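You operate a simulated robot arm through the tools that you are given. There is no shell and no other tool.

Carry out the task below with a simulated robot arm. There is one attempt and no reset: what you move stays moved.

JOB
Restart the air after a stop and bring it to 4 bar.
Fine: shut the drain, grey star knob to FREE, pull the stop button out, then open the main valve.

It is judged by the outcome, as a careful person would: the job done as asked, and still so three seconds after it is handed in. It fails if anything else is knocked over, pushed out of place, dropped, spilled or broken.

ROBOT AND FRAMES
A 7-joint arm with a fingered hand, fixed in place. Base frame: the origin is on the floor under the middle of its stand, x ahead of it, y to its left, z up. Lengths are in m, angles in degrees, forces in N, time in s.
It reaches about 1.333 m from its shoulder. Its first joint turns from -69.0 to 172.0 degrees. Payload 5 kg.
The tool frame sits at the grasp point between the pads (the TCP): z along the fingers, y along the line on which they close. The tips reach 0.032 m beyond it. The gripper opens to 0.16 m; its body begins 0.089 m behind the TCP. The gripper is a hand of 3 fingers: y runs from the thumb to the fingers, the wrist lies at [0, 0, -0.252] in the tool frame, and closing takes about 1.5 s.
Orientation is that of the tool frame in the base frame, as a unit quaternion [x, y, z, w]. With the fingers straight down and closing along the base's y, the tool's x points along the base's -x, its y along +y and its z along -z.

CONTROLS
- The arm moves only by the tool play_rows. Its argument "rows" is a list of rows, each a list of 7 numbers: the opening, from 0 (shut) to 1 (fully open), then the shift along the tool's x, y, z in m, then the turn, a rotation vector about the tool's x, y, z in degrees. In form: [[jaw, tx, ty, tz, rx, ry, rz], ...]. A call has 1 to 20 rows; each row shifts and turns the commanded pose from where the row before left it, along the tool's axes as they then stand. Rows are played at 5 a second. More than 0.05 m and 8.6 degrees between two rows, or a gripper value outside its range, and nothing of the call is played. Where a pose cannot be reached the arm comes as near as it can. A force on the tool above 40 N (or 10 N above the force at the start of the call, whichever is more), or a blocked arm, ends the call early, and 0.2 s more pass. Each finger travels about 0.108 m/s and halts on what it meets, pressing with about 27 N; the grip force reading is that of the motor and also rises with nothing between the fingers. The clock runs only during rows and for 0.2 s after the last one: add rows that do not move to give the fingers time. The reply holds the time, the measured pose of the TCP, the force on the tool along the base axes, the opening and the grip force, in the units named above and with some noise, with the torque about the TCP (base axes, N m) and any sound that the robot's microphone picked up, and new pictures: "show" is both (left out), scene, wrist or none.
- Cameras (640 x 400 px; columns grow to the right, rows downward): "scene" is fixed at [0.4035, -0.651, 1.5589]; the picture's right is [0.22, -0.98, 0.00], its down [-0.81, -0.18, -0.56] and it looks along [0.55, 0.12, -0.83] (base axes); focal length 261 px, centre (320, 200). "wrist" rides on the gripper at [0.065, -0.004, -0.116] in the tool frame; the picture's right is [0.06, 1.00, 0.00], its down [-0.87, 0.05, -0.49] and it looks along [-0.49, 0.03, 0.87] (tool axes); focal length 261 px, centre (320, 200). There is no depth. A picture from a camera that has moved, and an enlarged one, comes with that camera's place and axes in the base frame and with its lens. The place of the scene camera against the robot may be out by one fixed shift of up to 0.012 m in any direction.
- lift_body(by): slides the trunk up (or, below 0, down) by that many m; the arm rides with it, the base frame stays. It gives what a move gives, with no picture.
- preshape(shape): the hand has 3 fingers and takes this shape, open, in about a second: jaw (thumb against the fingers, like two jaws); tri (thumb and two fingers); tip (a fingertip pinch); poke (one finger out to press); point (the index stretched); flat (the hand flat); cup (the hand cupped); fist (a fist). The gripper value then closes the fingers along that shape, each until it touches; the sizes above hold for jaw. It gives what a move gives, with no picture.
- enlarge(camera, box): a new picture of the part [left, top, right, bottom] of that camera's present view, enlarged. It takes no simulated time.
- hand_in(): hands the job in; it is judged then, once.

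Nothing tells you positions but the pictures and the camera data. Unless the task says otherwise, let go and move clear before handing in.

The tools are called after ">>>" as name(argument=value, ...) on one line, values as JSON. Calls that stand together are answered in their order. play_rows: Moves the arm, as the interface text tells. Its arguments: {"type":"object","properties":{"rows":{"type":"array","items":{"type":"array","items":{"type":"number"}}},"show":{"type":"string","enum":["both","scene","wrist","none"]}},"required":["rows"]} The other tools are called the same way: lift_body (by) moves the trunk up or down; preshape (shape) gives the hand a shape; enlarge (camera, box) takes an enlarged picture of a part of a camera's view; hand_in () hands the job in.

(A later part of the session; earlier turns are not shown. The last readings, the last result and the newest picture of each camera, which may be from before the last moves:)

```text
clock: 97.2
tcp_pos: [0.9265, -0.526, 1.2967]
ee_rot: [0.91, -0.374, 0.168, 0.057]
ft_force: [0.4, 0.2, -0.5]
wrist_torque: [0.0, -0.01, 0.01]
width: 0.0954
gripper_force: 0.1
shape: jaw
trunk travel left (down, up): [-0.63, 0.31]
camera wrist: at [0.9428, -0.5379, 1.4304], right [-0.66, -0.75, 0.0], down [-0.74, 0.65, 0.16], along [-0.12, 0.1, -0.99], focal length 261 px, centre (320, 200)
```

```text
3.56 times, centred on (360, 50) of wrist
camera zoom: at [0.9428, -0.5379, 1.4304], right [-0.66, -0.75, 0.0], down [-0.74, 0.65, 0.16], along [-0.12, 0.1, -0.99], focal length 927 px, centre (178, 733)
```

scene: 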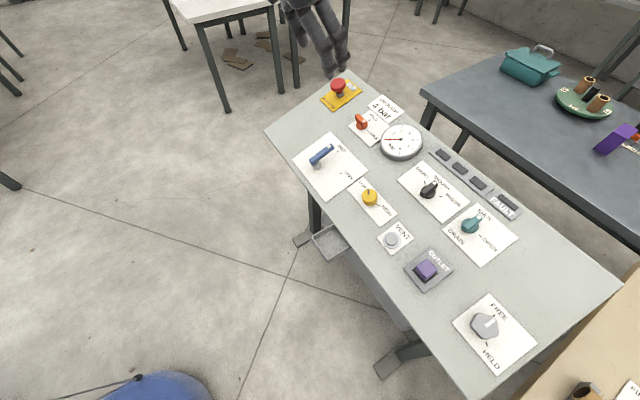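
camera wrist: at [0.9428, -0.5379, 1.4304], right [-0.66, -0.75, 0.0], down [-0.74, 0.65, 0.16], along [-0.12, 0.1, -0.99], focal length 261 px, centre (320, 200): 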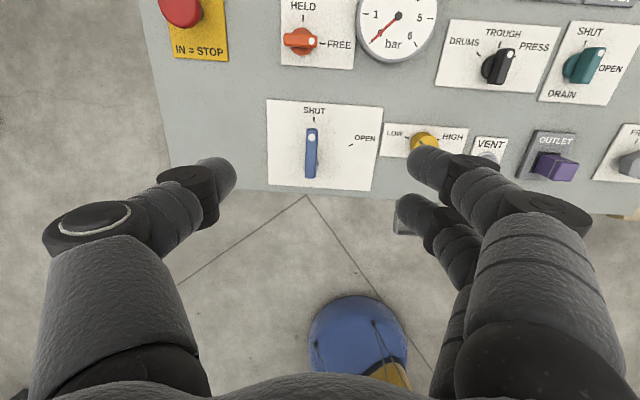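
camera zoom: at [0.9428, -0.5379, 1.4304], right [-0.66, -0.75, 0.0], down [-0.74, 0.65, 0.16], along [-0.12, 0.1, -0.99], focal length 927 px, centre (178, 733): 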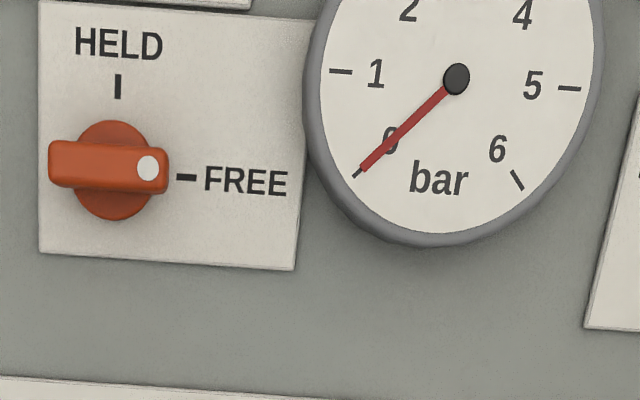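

The lever position matches my estimate to within a couple of pixels. OPEN lies about 60° clockwise of SHUT. I descend over the lever.

>>> play_rows(rows=[[0.6, -0.0333, -0.005, 0, 0, 0, 0], [0.6, -0.0333, -0.0055, 0, 0, 0, 0], [0.6, 0, 0, 0.05, 0, 0, 0], [0.6, 0, 0, 0.05, 0, 0, 0], [0.6, 0, 0, 0.05, 0, 0, 0], [0.6, 0, 0, 0.05, 0, 0, 0], [0.6, 0, 0, 0.03, 0, 0, 0], [0.6, 0, 0, 0, 0, 0, 0]])

>>> enlarge(camera="wrist", box=[220, 90, 420, 230])

```text
clock: 99.0
tcp_pos: [0.95, -0.527, 1.0571]
ee_rot: [0.911, -0.374, 0.167, 0.057]
ft_force: [-0.7, 0.8, 0.7]
wrist_torque: [0.01, -0.01, 0.02]
width: 0.0954
gripper_force: 0.1
shape: jaw
trunk travel left (down, up): [-0.63, 0.31]
camera wrist: at [0.9671, -0.5395, 1.1911], right [-0.66, -0.75, 0.0], down [-0.74, 0.65, 0.16], along [-0.12, 0.1, -0.99], focal length 261 px, centre (320, 200)
```

scene: 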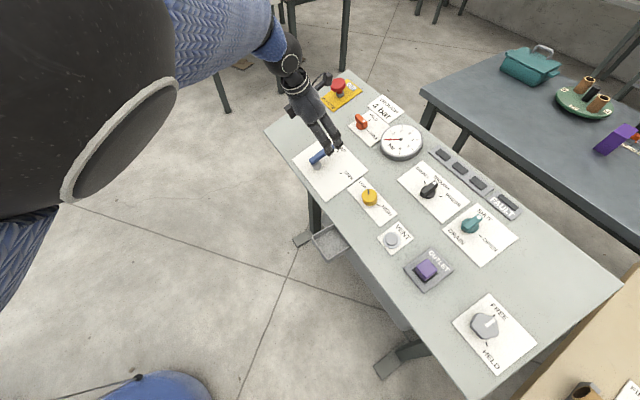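
wrist: 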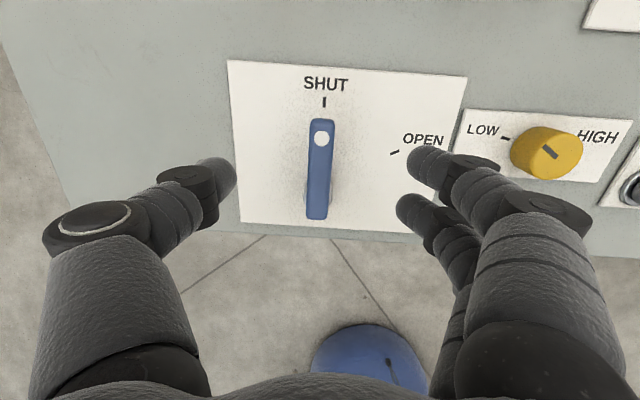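

```text
2.86 times, centred on (320, 160) of wrist
camera zoom: at [0.9671, -0.5395, 1.1911], right [-0.66, -0.75, 0.0], down [-0.74, 0.65, 0.16], along [-0.12, 0.1, -0.99], focal length 745 px, centre (320, 314)
```

zoom: 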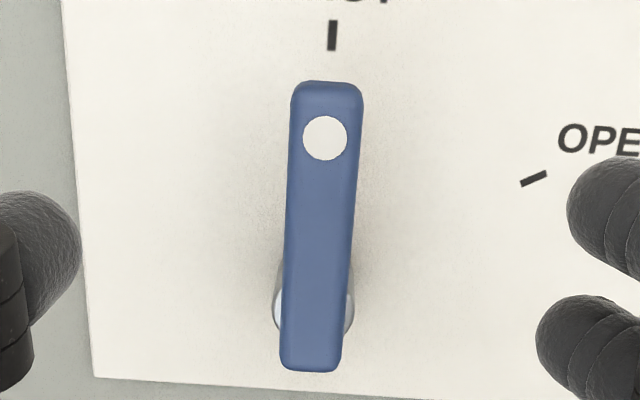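

>>> play_rows(rows=[[0.55, 0, 0.001, 0.03, 0, 0, 0], [0.5, 0, 0, 0.025, 0, 0, 0], [0.5, 0, 0, 0.015, 0, 0, 0], [0.5, 0, 0, 0.01, 0, 0, 0], [0.5, 0, 0, 0, 0, 0, 0]], show="wrist")

>>> enlarge(camera="wrist", box=[200, 90, 440, 260])

>>> enlarge(camera="scene", box=[270, 100, 398, 200])

```text
clock: 100.2
tcp_pos: [0.9706, -0.545, 0.9828]
ee_rot: [0.911, -0.373, 0.167, 0.057]
ft_force: [0.6, 1.3, -0.5]
wrist_torque: [-0.02, 0.01, 0.0]
width: 0.0807
gripper_force: 0.1
shape: jaw
trunk travel left (down, up): [-0.63, 0.31]
camera wrist: at [0.9882, -0.5578, 1.1155], right [-0.66, -0.75, 0.0], down [-0.74, 0.65, 0.16], along [-0.12, 0.1, -0.99], focal length 261 px, centre (320, 200)
```

wrist: 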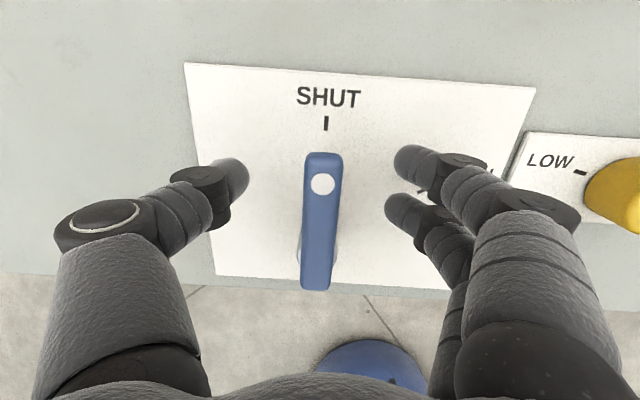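

```text
2.35 times, centred on (320, 175) of wrist
camera zoom: at [0.9882, -0.5578, 1.1155], right [-0.66, -0.75, 0.0], down [-0.74, 0.65, 0.16], along [-0.12, 0.1, -0.99], focal length 613 px, centre (320, 259)
```

zoom: 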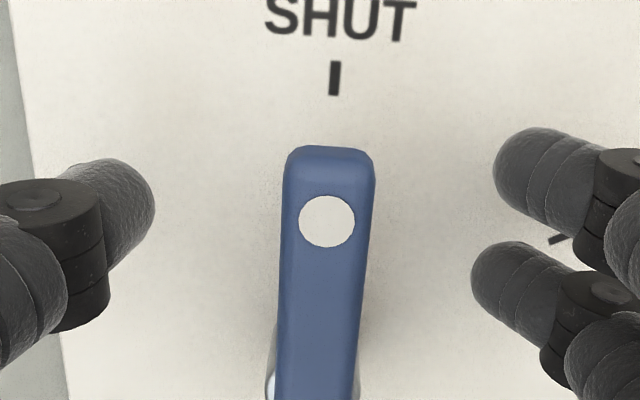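

```text
4.00 times, centred on (334, 150) of scene
camera zoom: at [0.4035, -0.651, 1.5589], right [0.22, -0.98, 0.0], down [-0.81, -0.18, -0.56], along [0.55, 0.12, -0.83], focal length 1044 px, centre (264, 400)
```

zoom: 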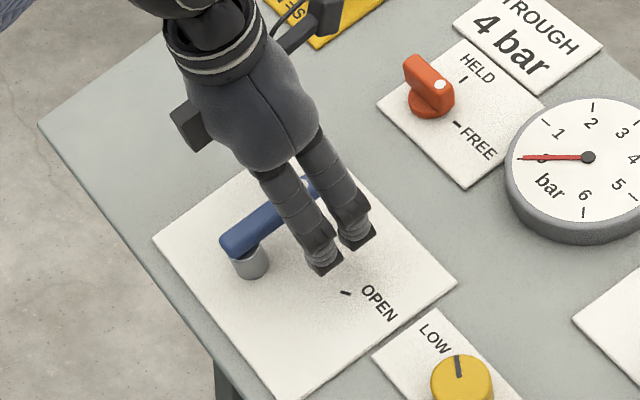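

>>> play_rows(rows=[[0.4, 0, 0, 0, 0, 0, 0], [0.3, 0, 0, 0, 0, 0, 0], [0.2, 0, 0, 0, 0, 0, 0], [0.1, 0, 0, 0, 0, 0, 0], [0.0, 0, 0, 0, 0, 0, 0], [0.0, 0, 0, 0, 0, 0, 0], [0.0, 0, 0, 0, 0, 0, 0]], show="wrist")

```text
clock: 101.8
tcp_pos: [0.9699, -0.5456, 0.9826]
ee_rot: [0.911, -0.374, 0.166, 0.058]
ft_force: [0.5, -0.7, -5.7]
wrist_torque: [0.05, -0.03, 0.0]
width: 0.0124
gripper_force: 27.0
shape: jaw
trunk travel left (down, up): [-0.63, 0.31]
camera wrist: at [0.9886, -0.5583, 1.1143], right [-0.66, -0.75, 0.0], down [-0.74, 0.65, 0.16], along [-0.12, 0.1, -0.99], focal length 261 px, centre (320, 200)
```

wrist: 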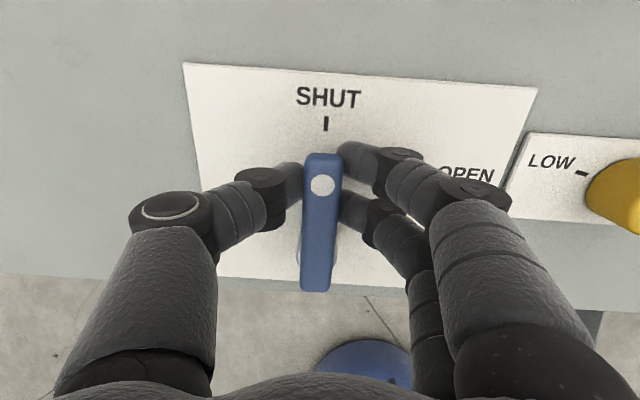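

Held firmly. I swing the lever toward OPEN along its arc (pivot about 45 mm behind the grip), first 30°.

>>> play_rows(rows=[[0, -0.0002, 0.0039, 0, 0, 0, 5], [0, -0.0002, 0.0039, 0, 0, 0, 5], [0, -0.0002, 0.0039, 0, 0, 0, 5], [0, -0.0002, 0.0039, 0, 0, 0, 5], [0, -0.0002, 0.0039, 0, 0, 0, 5], [0, 0, 0, 0, 0, 0, 0]], show="wrist")

```text
clock: 103.2
tcp_pos: [0.9563, -0.5561, 0.9807]
ee_rot: [0.808, -0.562, 0.175, 0.019]
ft_force: [-1.1, -5.2, -7.8]
wrist_torque: [-0.11, 0.0, 0.19]
width: 0.012
gripper_force: 26.9
shape: jaw
trunk travel left (down, up): [-0.63, 0.31]
camera wrist: at [0.9504, -0.587, 1.1109], right [-0.9, -0.42, -0.15], down [-0.44, 0.88, 0.19], along [0.05, 0.23, -0.97], focal length 261 px, centre (320, 200)
```

wrist: 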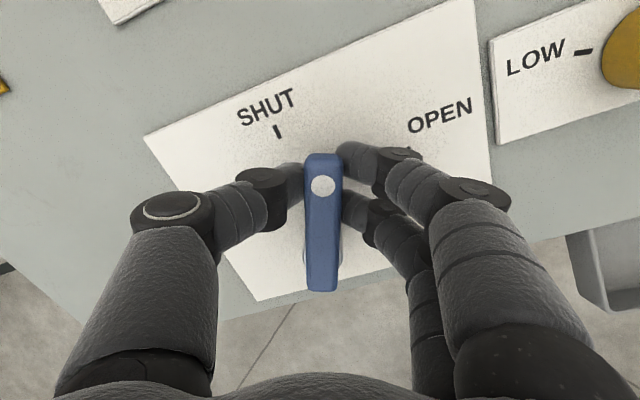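

Smooth, with small forces. Continuing.

>>> play_rows(rows=[[0, -0.0002, 0.0039, 0, 0, 0, 5], [0, -0.0002, 0.0039, 0, 0, 0, 5], [0, -0.0002, 0.0039, 0, 0, 0, 5], [0, -0.0002, 0.0039, 0, 0, 0, 5], [0, -0.0002, 0.0039, 0, 0, 0, 5], [0, 0, 0, 0, 0, 0, 0]], show="both")

>>> enlarge(camera="wrist", box=[200, 60, 460, 240])

>>> enlarge(camera="scene", box=[280, 100, 440, 200])

```text
clock: 104.7
tcp_pos: [0.9356, -0.5628, 0.9741]
ee_rot: [-0.666, 0.725, -0.175, 0.018]
ft_force: [-1.3, -22.7, -8.5]
wrist_torque: [-0.36, -0.07, 0.28]
width: 0.011
gripper_force: 26.9
shape: jaw
trunk travel left (down, up): [-0.63, 0.31]
camera wrist: at [0.9041, -0.5988, 1.0997], right [-0.96, -0.01, -0.26], down [-0.08, 0.96, 0.27], along [0.25, 0.28, -0.93], focal length 261 px, centre (320, 200)
```

scene: 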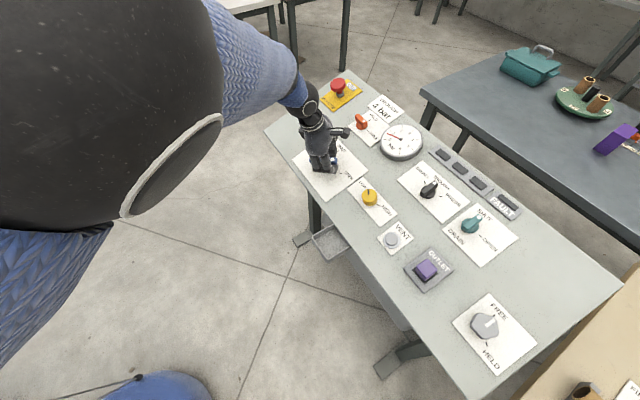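
wrist: 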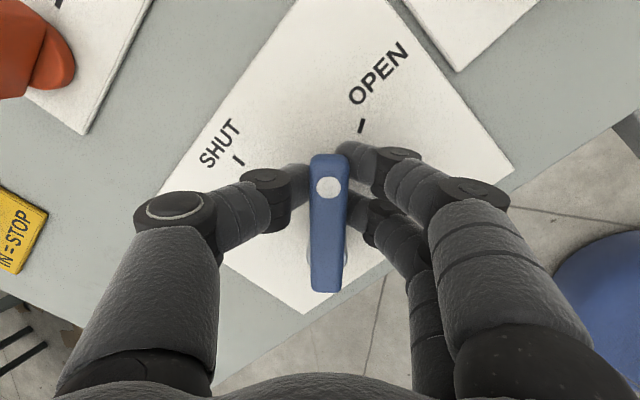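

```text
2.22 times, centred on (330, 150) of wrist
camera zoom: at [0.9041, -0.5988, 1.0997], right [-0.96, -0.01, -0.26], down [-0.08, 0.96, 0.27], along [0.25, 0.28, -0.93], focal length 579 px, centre (298, 311)
```

zoom: 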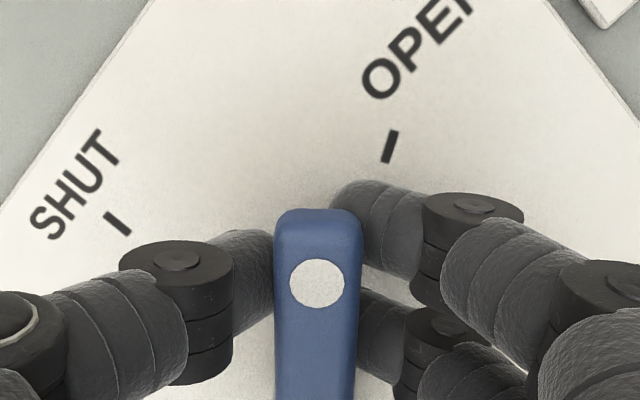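

```text
4.00 times, centred on (360, 150) of scene
camera zoom: at [0.4035, -0.651, 1.5589], right [0.22, -0.98, 0.0], down [-0.81, -0.18, -0.56], along [0.55, 0.12, -0.83], focal length 1044 px, centre (160, 400)
```

zoom: 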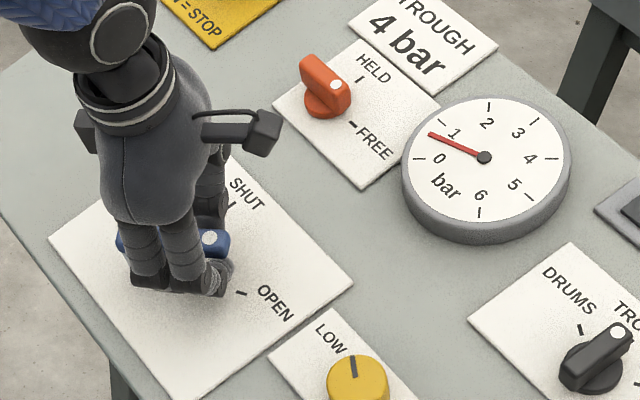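

The gauge is already climbing. The load is purely radial, because my arc radius is slightly small. I'll ease outward and finish the last 10–12° to OPEN.

>>> play_rows(rows=[[0, 0.002, 0, 0, 0, 0, 0], [0, 0.002, 0, 0, 0, 0, 0], [0, 0.0003, 0.0042, 0, 0, 0, 5], [0, 0.0003, 0.0042, 0, 0, 0, 5], [0, 0, 0, 0, 0, 0, 0]], show="both")

>>> enlarge(camera="wrist", box=[200, 60, 460, 240])

>>> enlarge(camera="scene", box=[280, 100, 440, 200])

```text
clock: 105.8
tcp_pos: [0.9289, -0.5639, 0.9729]
ee_rot: [-0.602, 0.779, -0.172, 0.033]
ft_force: [-4.8, -9.7, -16.7]
wrist_torque: [-0.21, -0.07, 0.3]
width: 0.0105
gripper_force: 26.7
shape: jaw
trunk travel left (down, up): [-0.63, 0.31]
camera wrist: at [0.8857, -0.5991, 1.0948], right [-0.94, 0.16, -0.3], down [0.06, 0.95, 0.31], along [0.33, 0.27, -0.9], focal length 261 px, centre (320, 200)
```

scene: 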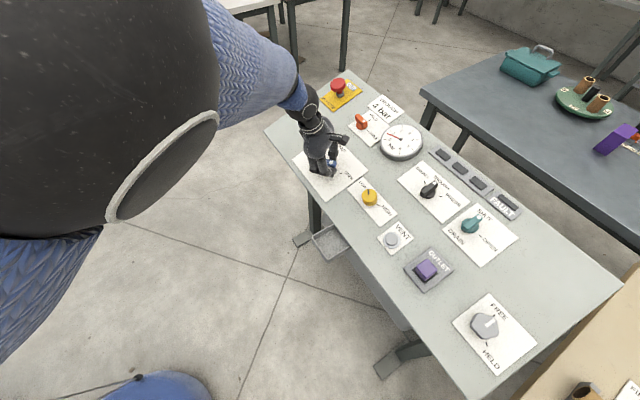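
wrist: 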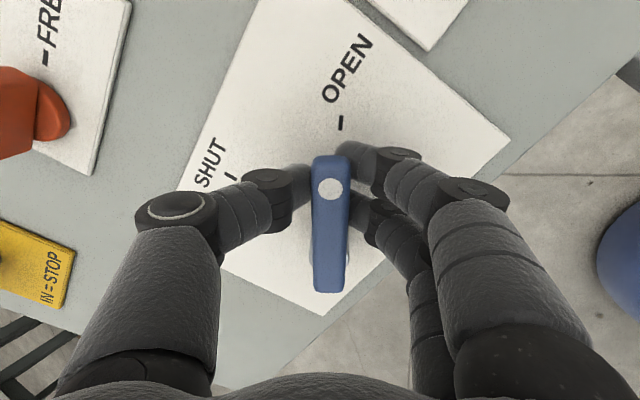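

```text
2.22 times, centred on (330, 150) of wrist
camera zoom: at [0.8857, -0.5991, 1.0948], right [-0.94, 0.16, -0.3], down [0.06, 0.95, 0.31], along [0.33, 0.27, -0.9], focal length 579 px, centre (298, 311)
```

zoom: 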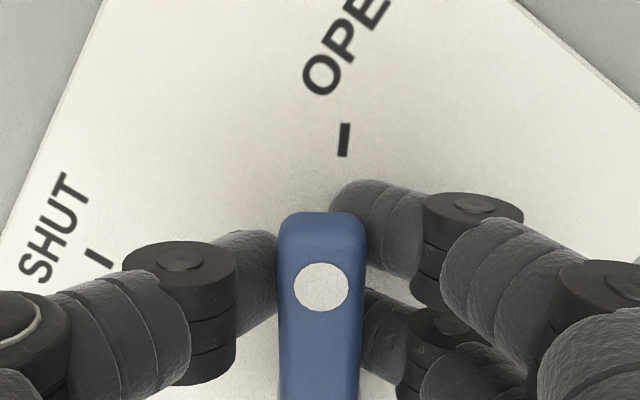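

```text
4.00 times, centred on (360, 150) of scene
camera zoom: at [0.4035, -0.651, 1.5589], right [0.22, -0.98, 0.0], down [-0.81, -0.18, -0.56], along [0.55, 0.12, -0.83], focal length 1044 px, centre (160, 400)
```

zoom: 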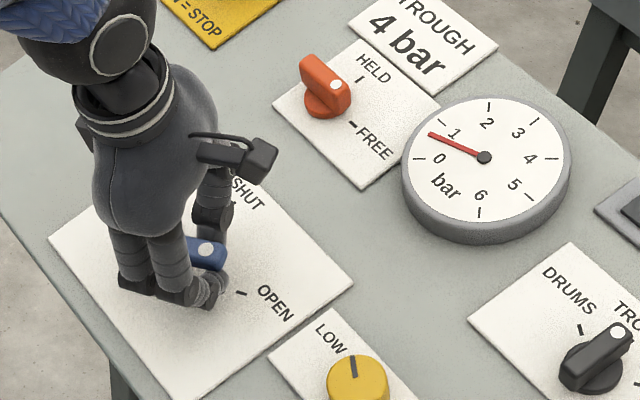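

The gauge sits near 0.8 bar, as expected with the regulator at LOW. The lever is about 6° short of the OPEN mark, so I'll finish that.

>>> play_rows(rows=[[0, 0.001, 0, 0.002, 0, 0, 0], [0, 0.0003, 0.0035, 0.001, 0, 0, 4], [0, 0.0003, 0.0035, 0, 0, 0, 4], [0, 0, 0, 0, 0, 0, 0]], show="wrist")

>>> enlarge(camera="wrist", box=[200, 60, 460, 240])

```text
clock: 106.8
tcp_pos: [0.9233, -0.5633, 0.9707]
ee_rot: [-0.546, 0.819, -0.17, 0.046]
ft_force: [5.6, -7.0, -4.4]
wrist_torque: [-0.23, -0.11, 0.37]
width: 0.0108
gripper_force: 27.0
shape: jaw
trunk travel left (down, up): [-0.63, 0.31]
camera wrist: at [0.8717, -0.5967, 1.0888], right [-0.9, 0.29, -0.32], down [0.17, 0.92, 0.35], along [0.4, 0.26, -0.88], focal length 261 px, centre (320, 200)
```

wrist: 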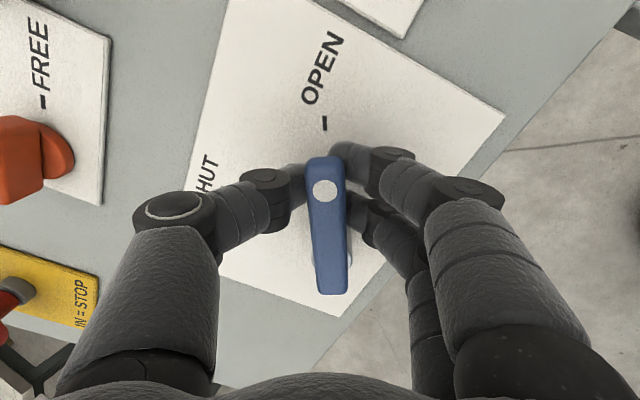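

```text
2.22 times, centred on (330, 150) of wrist
camera zoom: at [0.8717, -0.5967, 1.0888], right [-0.9, 0.29, -0.32], down [0.17, 0.92, 0.35], along [0.4, 0.26, -0.88], focal length 579 px, centre (298, 311)
```

zoom: 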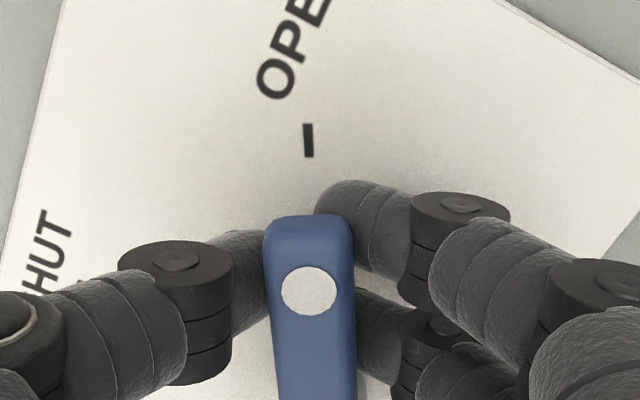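

The lever is now within about 2° of the OPEN mark. I release and lift off to check.

>>> play_rows(rows=[[0.15, 0, 0, 0, 0, 0, 0], [0.3, 0, 0, 0, 0, 0, 0], [0.35, 0, 0, 0, 0, 0, 0], [0.35, 0, 0, -0.02, 0, 0, 0], [0.35, 0, 0, -0.04, 0, 0, 0], [0.35, 0, 0, -0.05, 0, 0, 0], [0.5, 0, 0, -0.05, 0, 0, 0], [0.5, 0, 0, -0.05, 0, 0, 0], [0.5, 0, 0, 0, 0, 0, 0]])

>>> enlarge(camera="wrist", box=[220, 60, 420, 200])

>>> enlarge(camera="scene", box=[280, 100, 440, 200])

```text
clock: 108.8
tcp_pos: [0.8687, -0.5145, 1.1661]
ee_rot: [-0.545, 0.819, -0.17, 0.047]
ft_force: [0.1, -0.3, -0.2]
wrist_torque: [0.01, 0.01, 0.01]
width: 0.0793
gripper_force: 0.0
shape: jaw
trunk travel left (down, up): [-0.63, 0.31]
camera wrist: at [0.817, -0.5474, 1.2843], right [-0.9, 0.29, -0.32], down [0.17, 0.92, 0.35], along [0.4, 0.26, -0.88], focal length 261 px, centre (320, 200)
```

scene: 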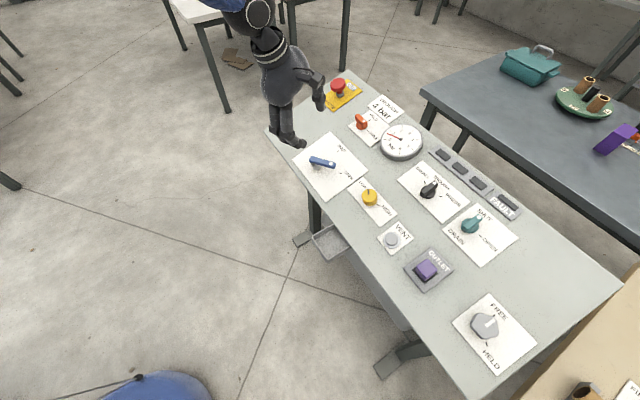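
wrist: 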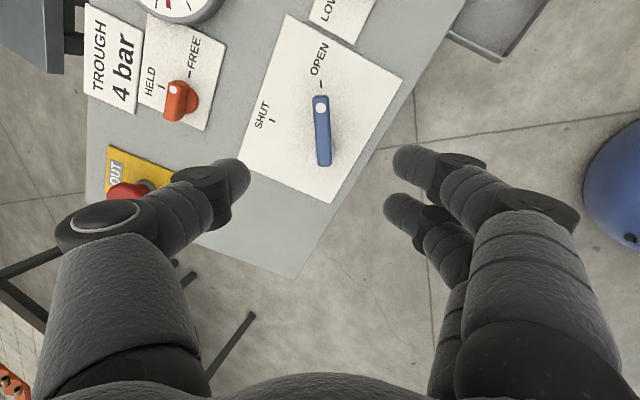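

```text
2.86 times, centred on (320, 130) of wrist
camera zoom: at [0.817, -0.5474, 1.2843], right [-0.9, 0.29, -0.32], down [0.17, 0.92, 0.35], along [0.4, 0.26, -0.88], focal length 745 px, centre (320, 400)
```

zoom: 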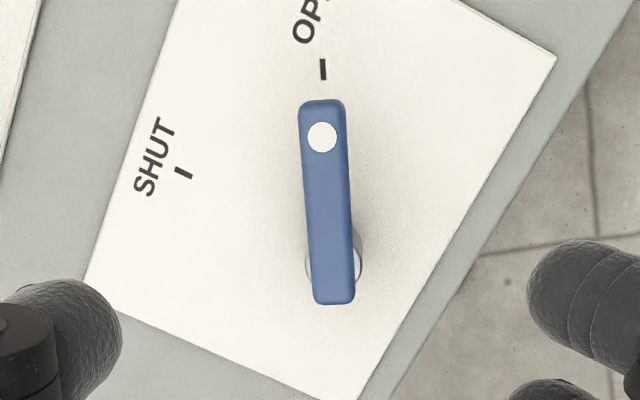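

```text
4.00 times, centred on (360, 150) of scene
camera zoom: at [0.4035, -0.651, 1.5589], right [0.22, -0.98, 0.0], down [-0.81, -0.18, -0.56], along [0.55, 0.12, -0.83], focal length 1044 px, centre (160, 400)
```

zoom: 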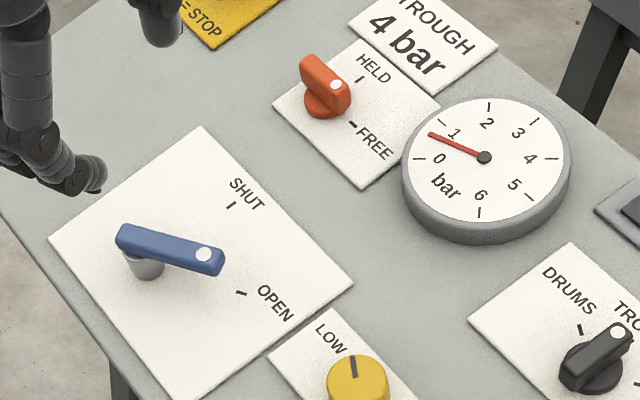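

The lever is at OPEN and the gauge holds about 0.8 bar. Last step is the yellow regulator, up to 4 bar. I move over it to see its marks.

>>> play_rows(rows=[[0.6, 0, 0, -0.01, 0, 0, -7.52], [0.6, 0, 0, -0.01, 0, 0, -7.52], [0.6, 0, 0, -0.01, 0, 0, -7.52], [0.6, 0, 0, -0.01, 0, 0, -7.52], [0.6, 0, 0, 0, 0, 0, -7.52], [0.6, 0, 0, 0, 0, 0, -7.52], [0.6, 0, 0, 0, 0, 0, -7.52], [0.6, 0, 0, 0, 0, 0, -7.52], [0.6, 0, 0, 0, 0, 0, -7.52], [0.6, 0.008, 0.038, 0, 0, 0, 0], [0.6, 0.008, 0.038, 0, 0, 0, 0], [0.6, 0.008, 0.038, 0, 0, 0, 0], [0.6, 0.008, 0.038, 0, 0, 0, 0], [0.6, 0, 0, 0, 0, 0, 0]])

>>> enlarge(camera="wrist", box=[220, 60, 420, 200])

```text
clock: 111.8
tcp_pos: [0.7716, -0.6344, 1.2116]
ee_rot: [0.91, -0.376, 0.167, 0.058]
ft_force: [-0.6, 0.5, -0.5]
wrist_torque: [0.02, 0.0, 0.02]
width: 0.0955
gripper_force: 0.0
shape: jaw
trunk travel left (down, up): [-0.63, 0.31]
camera wrist: at [0.789, -0.6475, 1.345], right [-0.66, -0.75, 0.0], down [-0.74, 0.65, 0.16], along [-0.12, 0.11, -0.99], focal length 261 px, centre (320, 200)
```

scene: 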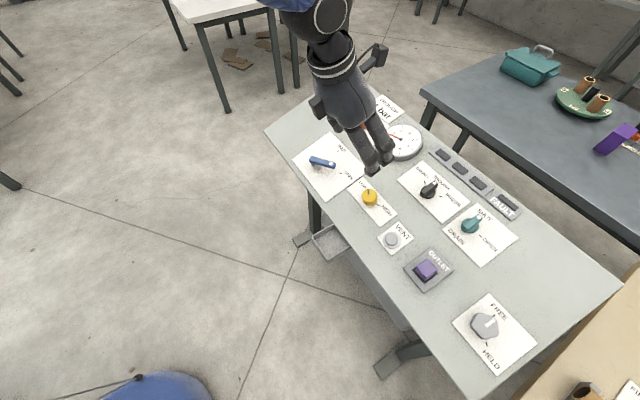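
wrist: 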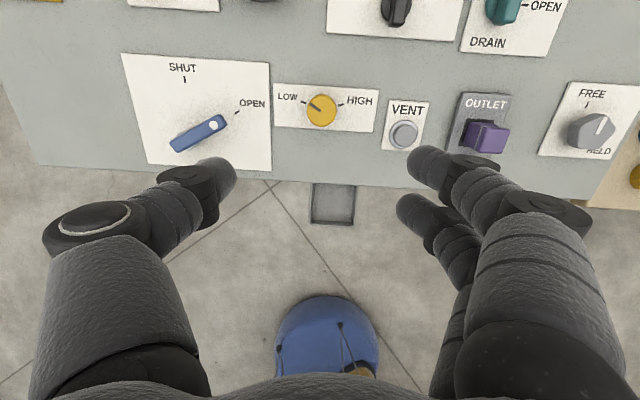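

```text
2.86 times, centred on (320, 130) of wrist
camera zoom: at [0.789, -0.6475, 1.345], right [-0.66, -0.75, 0.0], down [-0.74, 0.65, 0.16], along [-0.12, 0.11, -0.99], focal length 745 px, centre (320, 400)
```

zoom: 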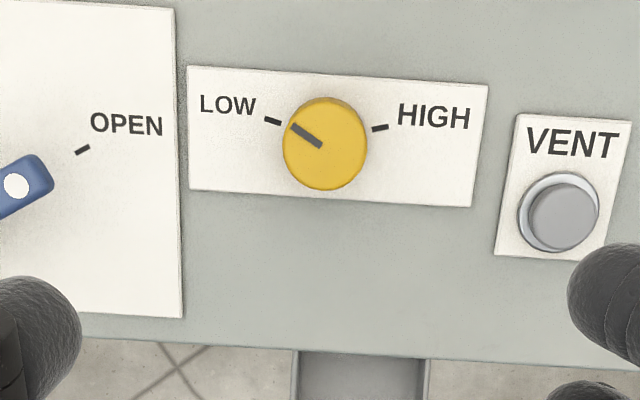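

The yellow marker is about 20° past LOW, giving about 0.8 bar, and LOW to HIGH spans about 150° clockwise, so 4 bar should be roughly 80° further clockwise. I'll line up and descend in stages.

>>> play_rows(rows=[[0.6, -0.002, 0.018, 0, 0, 0, 0], [0.6, 0, 0, 0.045, 0, 0, 0], [0.6, 0, 0, 0.045, 0, 0, 0], [0.6, 0, 0, 0.04, 0, 0, 0], [0.6, 0, 0, 0, 0, 0, 0]], show="wrist")

>>> enlarge(camera="wrist", box=[220, 60, 420, 200])

```text
clock: 113.0
tcp_pos: [0.7903, -0.6759, 1.0907]
ee_rot: [0.909, -0.377, 0.168, 0.056]
ft_force: [-0.7, -0.3, 0.8]
wrist_torque: [0.02, -0.03, -0.01]
width: 0.0955
gripper_force: 0.0
shape: jaw
trunk travel left (down, up): [-0.63, 0.31]
camera wrist: at [0.806, -0.6886, 1.2234], right [-0.66, -0.75, 0.0], down [-0.74, 0.65, 0.16], along [-0.12, 0.11, -0.99], focal length 261 px, centre (320, 200)
```

wrist: 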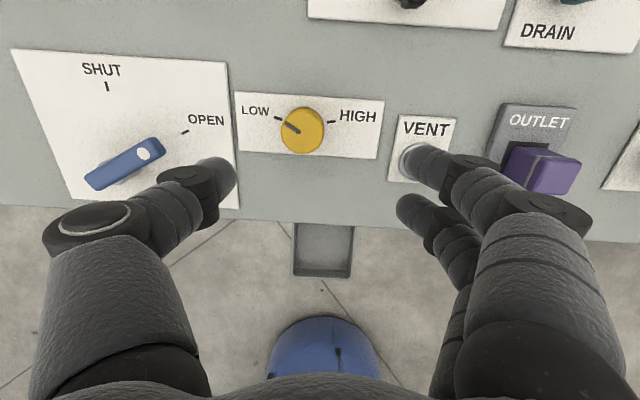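

```text
2.86 times, centred on (320, 130) of wrist
camera zoom: at [0.806, -0.6886, 1.2234], right [-0.66, -0.75, 0.0], down [-0.74, 0.65, 0.16], along [-0.12, 0.11, -0.99], focal length 745 px, centre (320, 400)
```

zoom: 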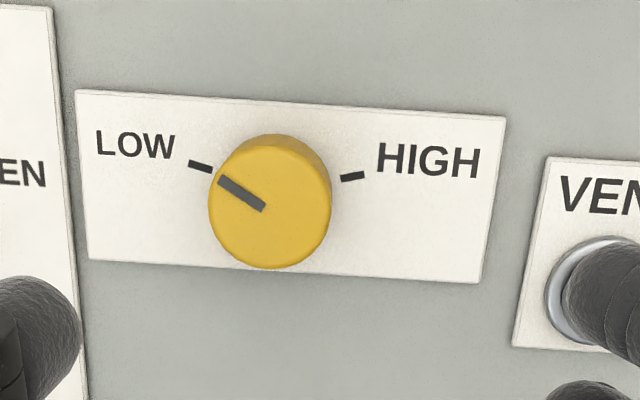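

I misread the zoom scale by a bit, so I correct 17 mm sideways and descend further.

>>> play_rows(rows=[[0.55, 0.0005, -0.017, 0, 0, 0, 0], [0.55, 0, 0, 0.035, 0, 0, 0], [0.55, 0, 0, 0.035, 0, 0, 0], [0.55, 0, 0, 0, 0, 0, 0]], show="wrist")

>>> enlarge(camera="wrist", box=[208, 60, 432, 200])

```text
clock: 114.0
tcp_pos: [0.8216, -0.6798, 1.0242]
ee_rot: [0.909, -0.377, 0.167, 0.057]
ft_force: [0.0, 0.2, -0.3]
wrist_torque: [0.0, -0.05, 0.03]
width: 0.0887
gripper_force: 0.1
shape: jaw
trunk travel left (down, up): [-0.63, 0.31]
camera wrist: at [0.8379, -0.6926, 1.1571], right [-0.66, -0.75, 0.0], down [-0.74, 0.65, 0.16], along [-0.12, 0.11, -0.99], focal length 261 px, centre (320, 200)
```

wrist: 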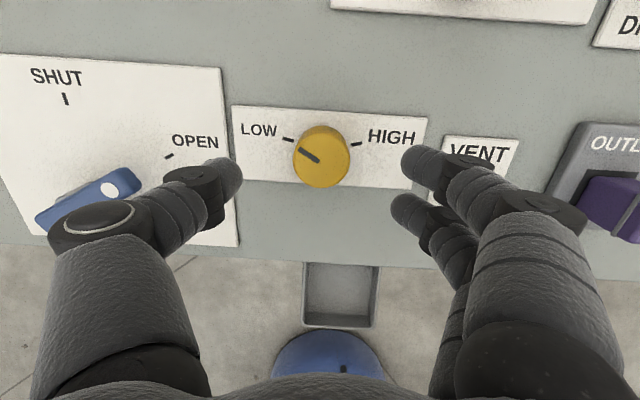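

```text
2.86 times, centred on (320, 130) of wrist
camera zoom: at [0.8379, -0.6926, 1.1571], right [-0.66, -0.75, 0.0], down [-0.74, 0.65, 0.16], along [-0.12, 0.11, -0.99], focal length 745 px, centre (320, 400)
```

zoom: 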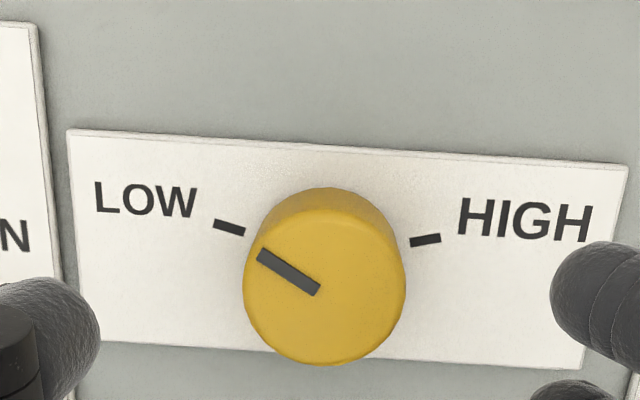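

>>> play_rows(rows=[[0.55, -0.003, 0.001, 0.03, 0, 0, 0], [0.55, 0, 0, 0.018, 0, 0, 0], [0.55, 0, 0, 0, 0, 0, 0]], show="wrist")

>>> enlarge(camera="wrist", box=[208, 90, 432, 230])

>>> enlarge(camera="scene", box=[340, 130, 468, 230])

```text
clock: 114.8
tcp_pos: [0.8313, -0.6905, 0.9769]
ee_rot: [0.909, -0.376, 0.167, 0.058]
ft_force: [0.0, 0.1, 0.0]
wrist_torque: [0.0, -0.02, -0.02]
width: 0.0885
gripper_force: 0.0
shape: jaw
trunk travel left (down, up): [-0.63, 0.31]
camera wrist: at [0.8479, -0.7029, 1.1105], right [-0.66, -0.75, 0.0], down [-0.74, 0.65, 0.16], along [-0.12, 0.11, -0.99], focal length 261 px, centre (320, 200)
```

wrist: 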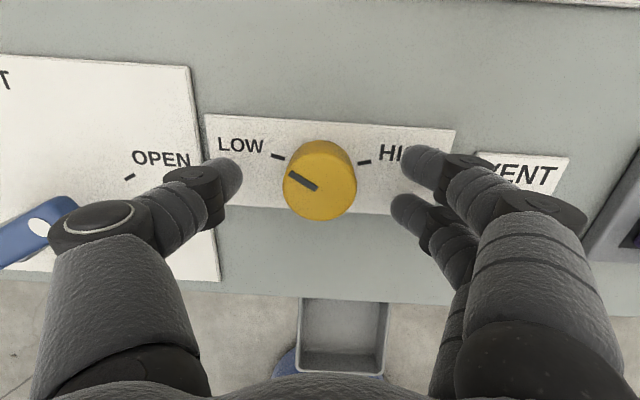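

```text
2.86 times, centred on (320, 160) of wrist
camera zoom: at [0.8479, -0.7029, 1.1105], right [-0.66, -0.75, 0.0], down [-0.74, 0.65, 0.16], along [-0.12, 0.11, -0.99], focal length 745 px, centre (320, 314)
```

zoom: 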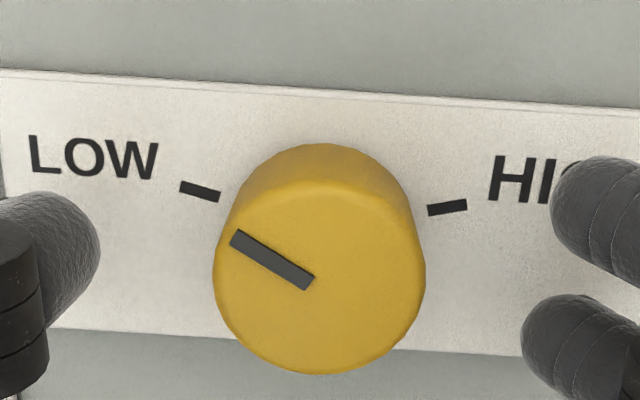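

```text
4.00 times, centred on (404, 180) of scene
camera zoom: at [0.4035, -0.651, 1.5589], right [0.22, -0.98, 0.0], down [-0.81, -0.18, -0.56], along [0.55, 0.12, -0.83], focal length 1044 px, centre (-16, 280)
```

zoom: 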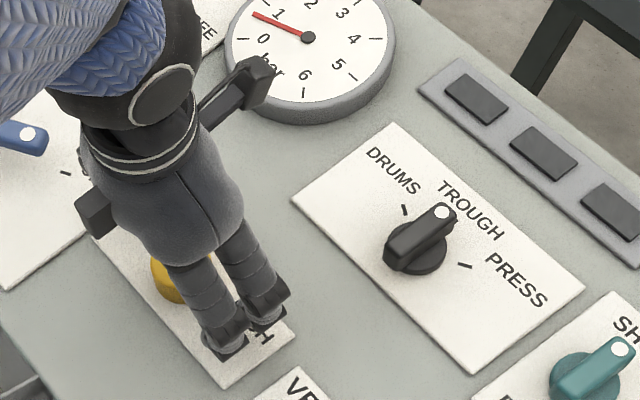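

Centred with the top 14 mm below the grasp point. I'll go down 15 mm and close. The gauge stays visible in the scene view.

>>> play_rows(rows=[[0.55, 0, 0, 0.008, 0, 0, 0], [0.5, 0, 0, 0.007, 0, 0, 0], [0.4, 0, 0, 0, 0, 0, 0], [0.3, 0, 0, 0, 0, 0, 0], [0.2, 0, 0, 0, 0, 0, 0], [0.1, 0, 0, 0, 0, 0, 0], [0.0, 0, 0, 0, 0, 0, 0], [0.0, 0, 0, 0, 0, 0, 0], [0.0, 0, 0, 0, 0, 0, 0]], show="wrist")

>>> enlarge(camera="wrist", box=[208, 90, 432, 230])

```text
clock: 116.1
tcp_pos: [0.836, -0.6935, 0.9697]
ee_rot: [0.909, -0.376, 0.17, 0.058]
ft_force: [-10.4, 3.5, 29.6]
wrist_torque: [-0.17, 0.84, -0.16]
width: 0.0249
gripper_force: 0.1
shape: jaw
trunk travel left (down, up): [-0.63, 0.31]
stopped in row 6: the force on the tool passed its limit at 44 N (the readings are from after the stop); the commanded pose is now the measured one
camera wrist: at [0.8517, -0.7047, 1.1031], right [-0.66, -0.75, 0.0], down [-0.74, 0.65, 0.15], along [-0.11, 0.1, -0.99], focal length 261 px, centre (320, 200)
```

wrist: 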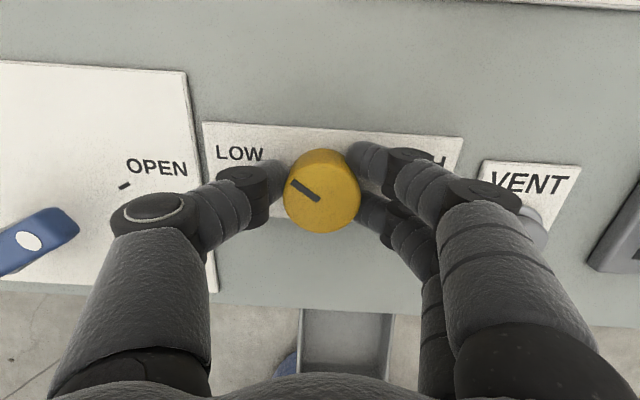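

```text
2.86 times, centred on (320, 160) of wrist
camera zoom: at [0.8517, -0.7047, 1.1031], right [-0.66, -0.75, 0.0], down [-0.74, 0.65, 0.15], along [-0.11, 0.1, -0.99], focal length 745 px, centre (320, 314)
```

zoom: 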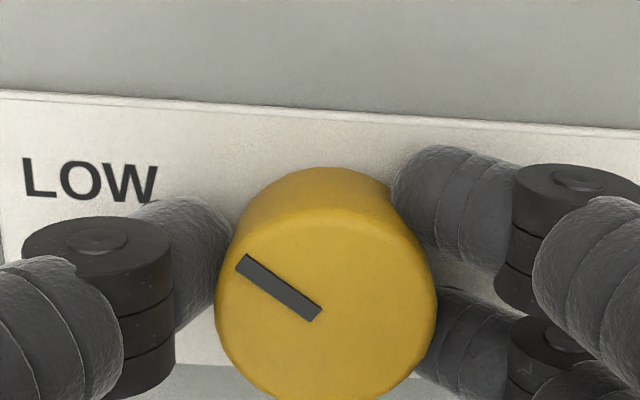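

The fingertips pressed on the plate because I was too low; the knob is narrower and taller than I took it for. I'll open, raise 8 mm and re-grip.

>>> play_rows(rows=[[0.3, 0, 0, -0.004, 0, 0, 0], [0.45, 0, 0, -0.004, 0, 0, 0], [0.45, 0, 0, 0, 0, 0, 0], [0.45, 0, 0, 0, 0, 0, 0]], show="wrist")

>>> enlarge(camera="wrist", box=[208, 90, 432, 230])

>>> enlarge(camera="scene", box=[360, 110, 440, 160])

```text
clock: 117.1
tcp_pos: [0.832, -0.6932, 0.9739]
ee_rot: [0.909, -0.377, 0.168, 0.057]
ft_force: [0.2, 0.4, -0.3]
wrist_torque: [-0.01, -0.03, 0.04]
width: 0.071
gripper_force: 0.1
shape: jaw
trunk travel left (down, up): [-0.63, 0.31]
camera wrist: at [0.8499, -0.7057, 1.1053], right [-0.66, -0.75, 0.0], down [-0.74, 0.65, 0.16], along [-0.12, 0.1, -0.99], focal length 261 px, centre (320, 200)
```

wrist: 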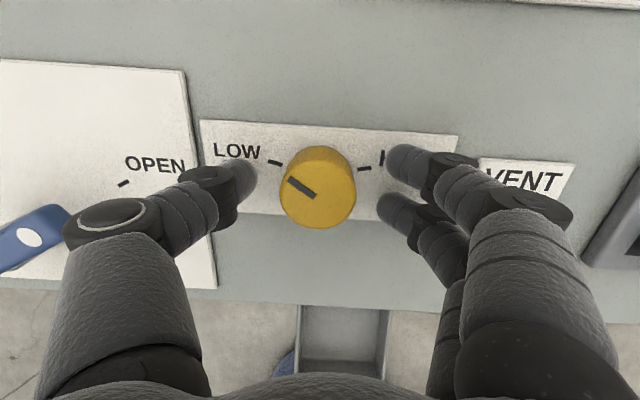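

```text
2.86 times, centred on (320, 160) of wrist
camera zoom: at [0.8499, -0.7057, 1.1053], right [-0.66, -0.75, 0.0], down [-0.74, 0.65, 0.16], along [-0.12, 0.1, -0.99], focal length 745 px, centre (320, 314)
```

zoom: 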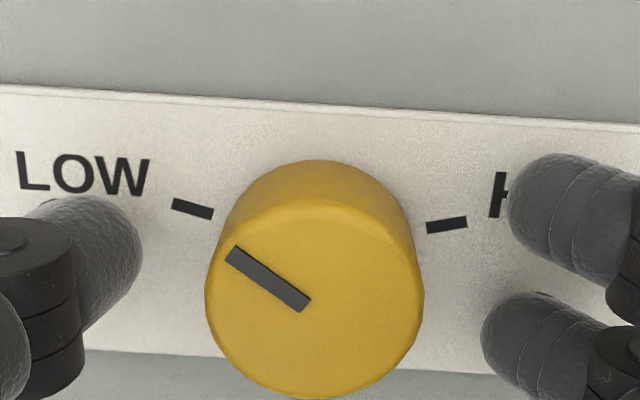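

```text
8.00 times, centred on (400, 135) of scene
camera zoom: at [0.4035, -0.651, 1.5589], right [0.22, -0.98, 0.0], down [-0.81, -0.18, -0.56], along [0.55, 0.12, -0.83], focal length 2087 px, centre (-320, 720)
```

zoom: 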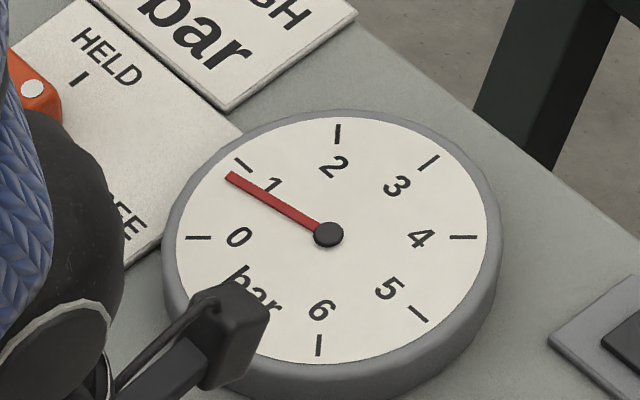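

>>> play_rows(rows=[[0.45, 0.005, -0.001, 0, 0, 0, 0], [0.35, 0, 0, 0, 0, 0, 0], [0.25, 0, 0, 0, 0, 0, 0], [0.15, 0, 0, 0, 0, 0, 0], [0.05, 0, 0, 0, 0, 0, 0], [0.0, 0, 0, 0, 0, 0, 0], [0.0, 0, 0, 0, 0, 0, 0]], show="wrist")

>>> enlarge(camera="wrist", box=[208, 90, 432, 230])

```text
clock: 118.7
tcp_pos: [0.8383, -0.6966, 0.9738]
ee_rot: [0.909, -0.377, 0.168, 0.057]
ft_force: [2.1, -3.0, -1.1]
wrist_torque: [-0.05, -0.04, 0.02]
width: 0.0276
gripper_force: 26.7
shape: jaw
trunk travel left (down, up): [-0.63, 0.31]
camera wrist: at [0.8545, -0.7086, 1.107], right [-0.66, -0.75, 0.0], down [-0.74, 0.65, 0.16], along [-0.12, 0.1, -0.99], focal length 261 px, centre (320, 200)
```

wrist: 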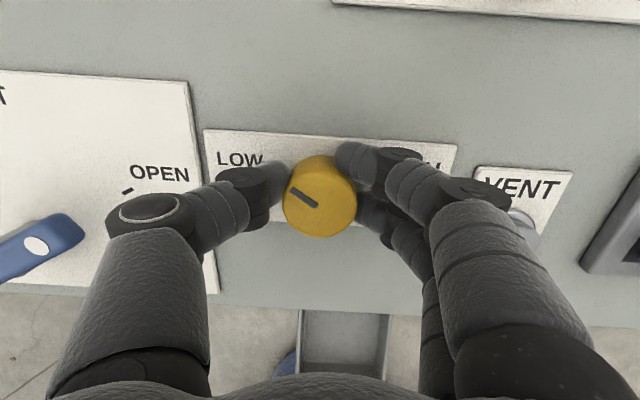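

```text
2.86 times, centred on (320, 160) of wrist
camera zoom: at [0.8545, -0.7086, 1.107], right [-0.66, -0.75, 0.0], down [-0.74, 0.65, 0.16], along [-0.12, 0.1, -0.99], focal length 745 px, centre (320, 314)
```

zoom: 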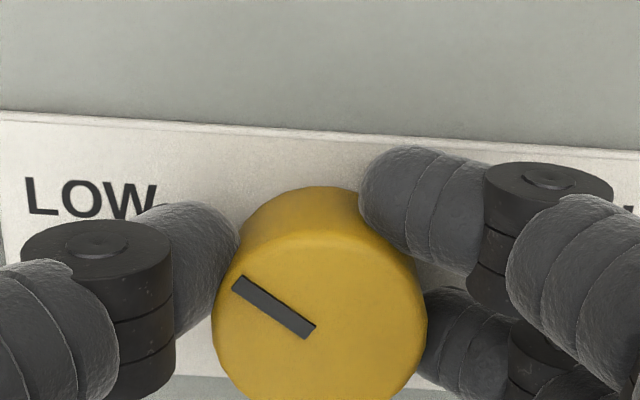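

Good grip with almost no net load. Now I turn clockwise in small steps, reading the gauge.

>>> play_rows(rows=[[0, 0, 0, 0, 0, 0, 4], [0, 0, 0, 0, 0, 0, 4], [0, 0, 0, 0, 0, 0, 4], [0, 0, 0, 0, 0, 0, 4], [0, 0, 0, 0, 0, 0, 4], [0, 0, 0, 0, 0, 0, 0]], show="wrist")

>>> enlarge(camera="scene", box=[360, 110, 440, 160])

```text
clock: 120.1
tcp_pos: [0.8373, -0.6971, 0.9735]
ee_rot: [0.83, -0.529, 0.176, 0.028]
ft_force: [-4.7, -16.1, 4.8]
wrist_torque: [-0.45, 0.29, -0.04]
width: 0.027
gripper_force: 27.0
shape: jaw
trunk travel left (down, up): [-0.63, 0.31]
camera wrist: at [0.8357, -0.724, 1.1055], right [-0.86, -0.49, -0.12], down [-0.5, 0.85, 0.18], along [0.02, 0.21, -0.98], focal length 261 px, centre (320, 200)
```

wrist: 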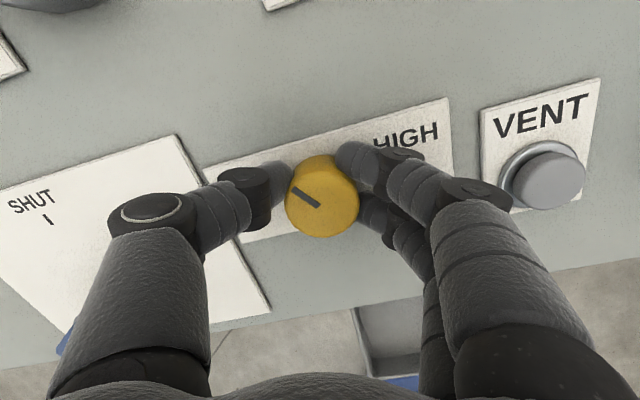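

```text
8.00 times, centred on (400, 135) of scene
camera zoom: at [0.4035, -0.651, 1.5589], right [0.22, -0.98, 0.0], down [-0.81, -0.18, -0.56], along [0.55, 0.12, -0.83], focal length 2087 px, centre (-320, 720)
```

zoom: 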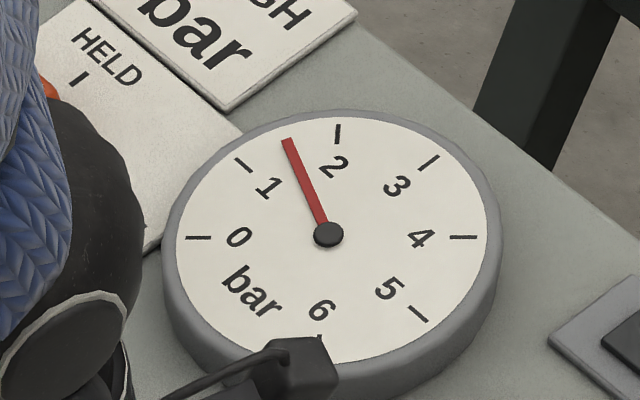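

20° raised it from about 0.8 to 1.5 bar, so about 26° per bar. Continuing.

>>> play_rows(rows=[[0, 0.0005, 0.001, 0, 0, 0, 0], [0, 0, 0, 0, 0, 0, 4], [0, 0, 0, 0, 0, 0, 4], [0, 0, 0, 0, 0, 0, 4], [0, 0, 0, 0, 0, 0, 4], [0, 0, 0, 0, 0, 0, 4], [0, 0, 0, 0, 0, 0, 0]], show="wrist")

>>> enlarge(camera="scene", box=[360, 110, 440, 160])

```text
clock: 121.7
tcp_pos: [0.8346, -0.6997, 0.975]
ee_rot: [0.725, -0.665, 0.177, -0.003]
ft_force: [-14.0, -21.4, 3.9]
wrist_torque: [-0.6, 0.69, -0.13]
width: 0.0272
gripper_force: 26.6
shape: jaw
trunk travel left (down, up): [-0.63, 0.31]
camera wrist: at [0.8131, -0.7328, 1.1014], right [-0.96, -0.17, -0.23], down [-0.23, 0.95, 0.23], along [0.17, 0.27, -0.95], focal length 261 px, centre (320, 200)
```

wrist: 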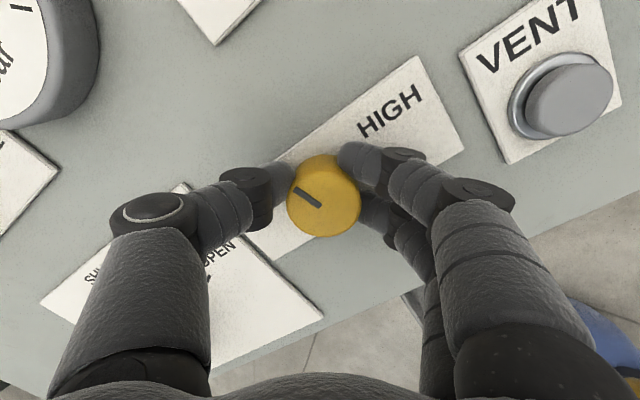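

```text
8.00 times, centred on (400, 135) of scene
camera zoom: at [0.4035, -0.651, 1.5589], right [0.22, -0.98, 0.0], down [-0.81, -0.18, -0.56], along [0.55, 0.12, -0.83], focal length 2087 px, centre (-320, 720)
```

zoom: 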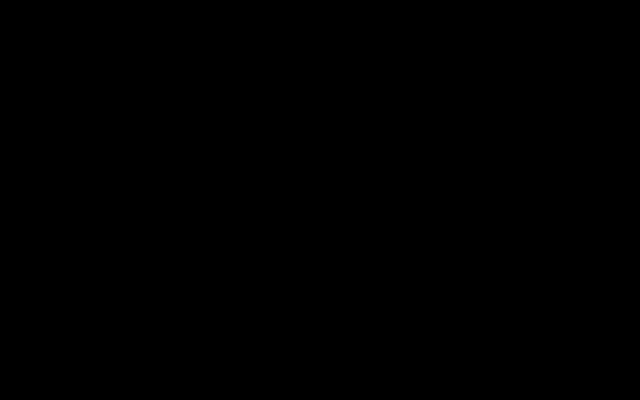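

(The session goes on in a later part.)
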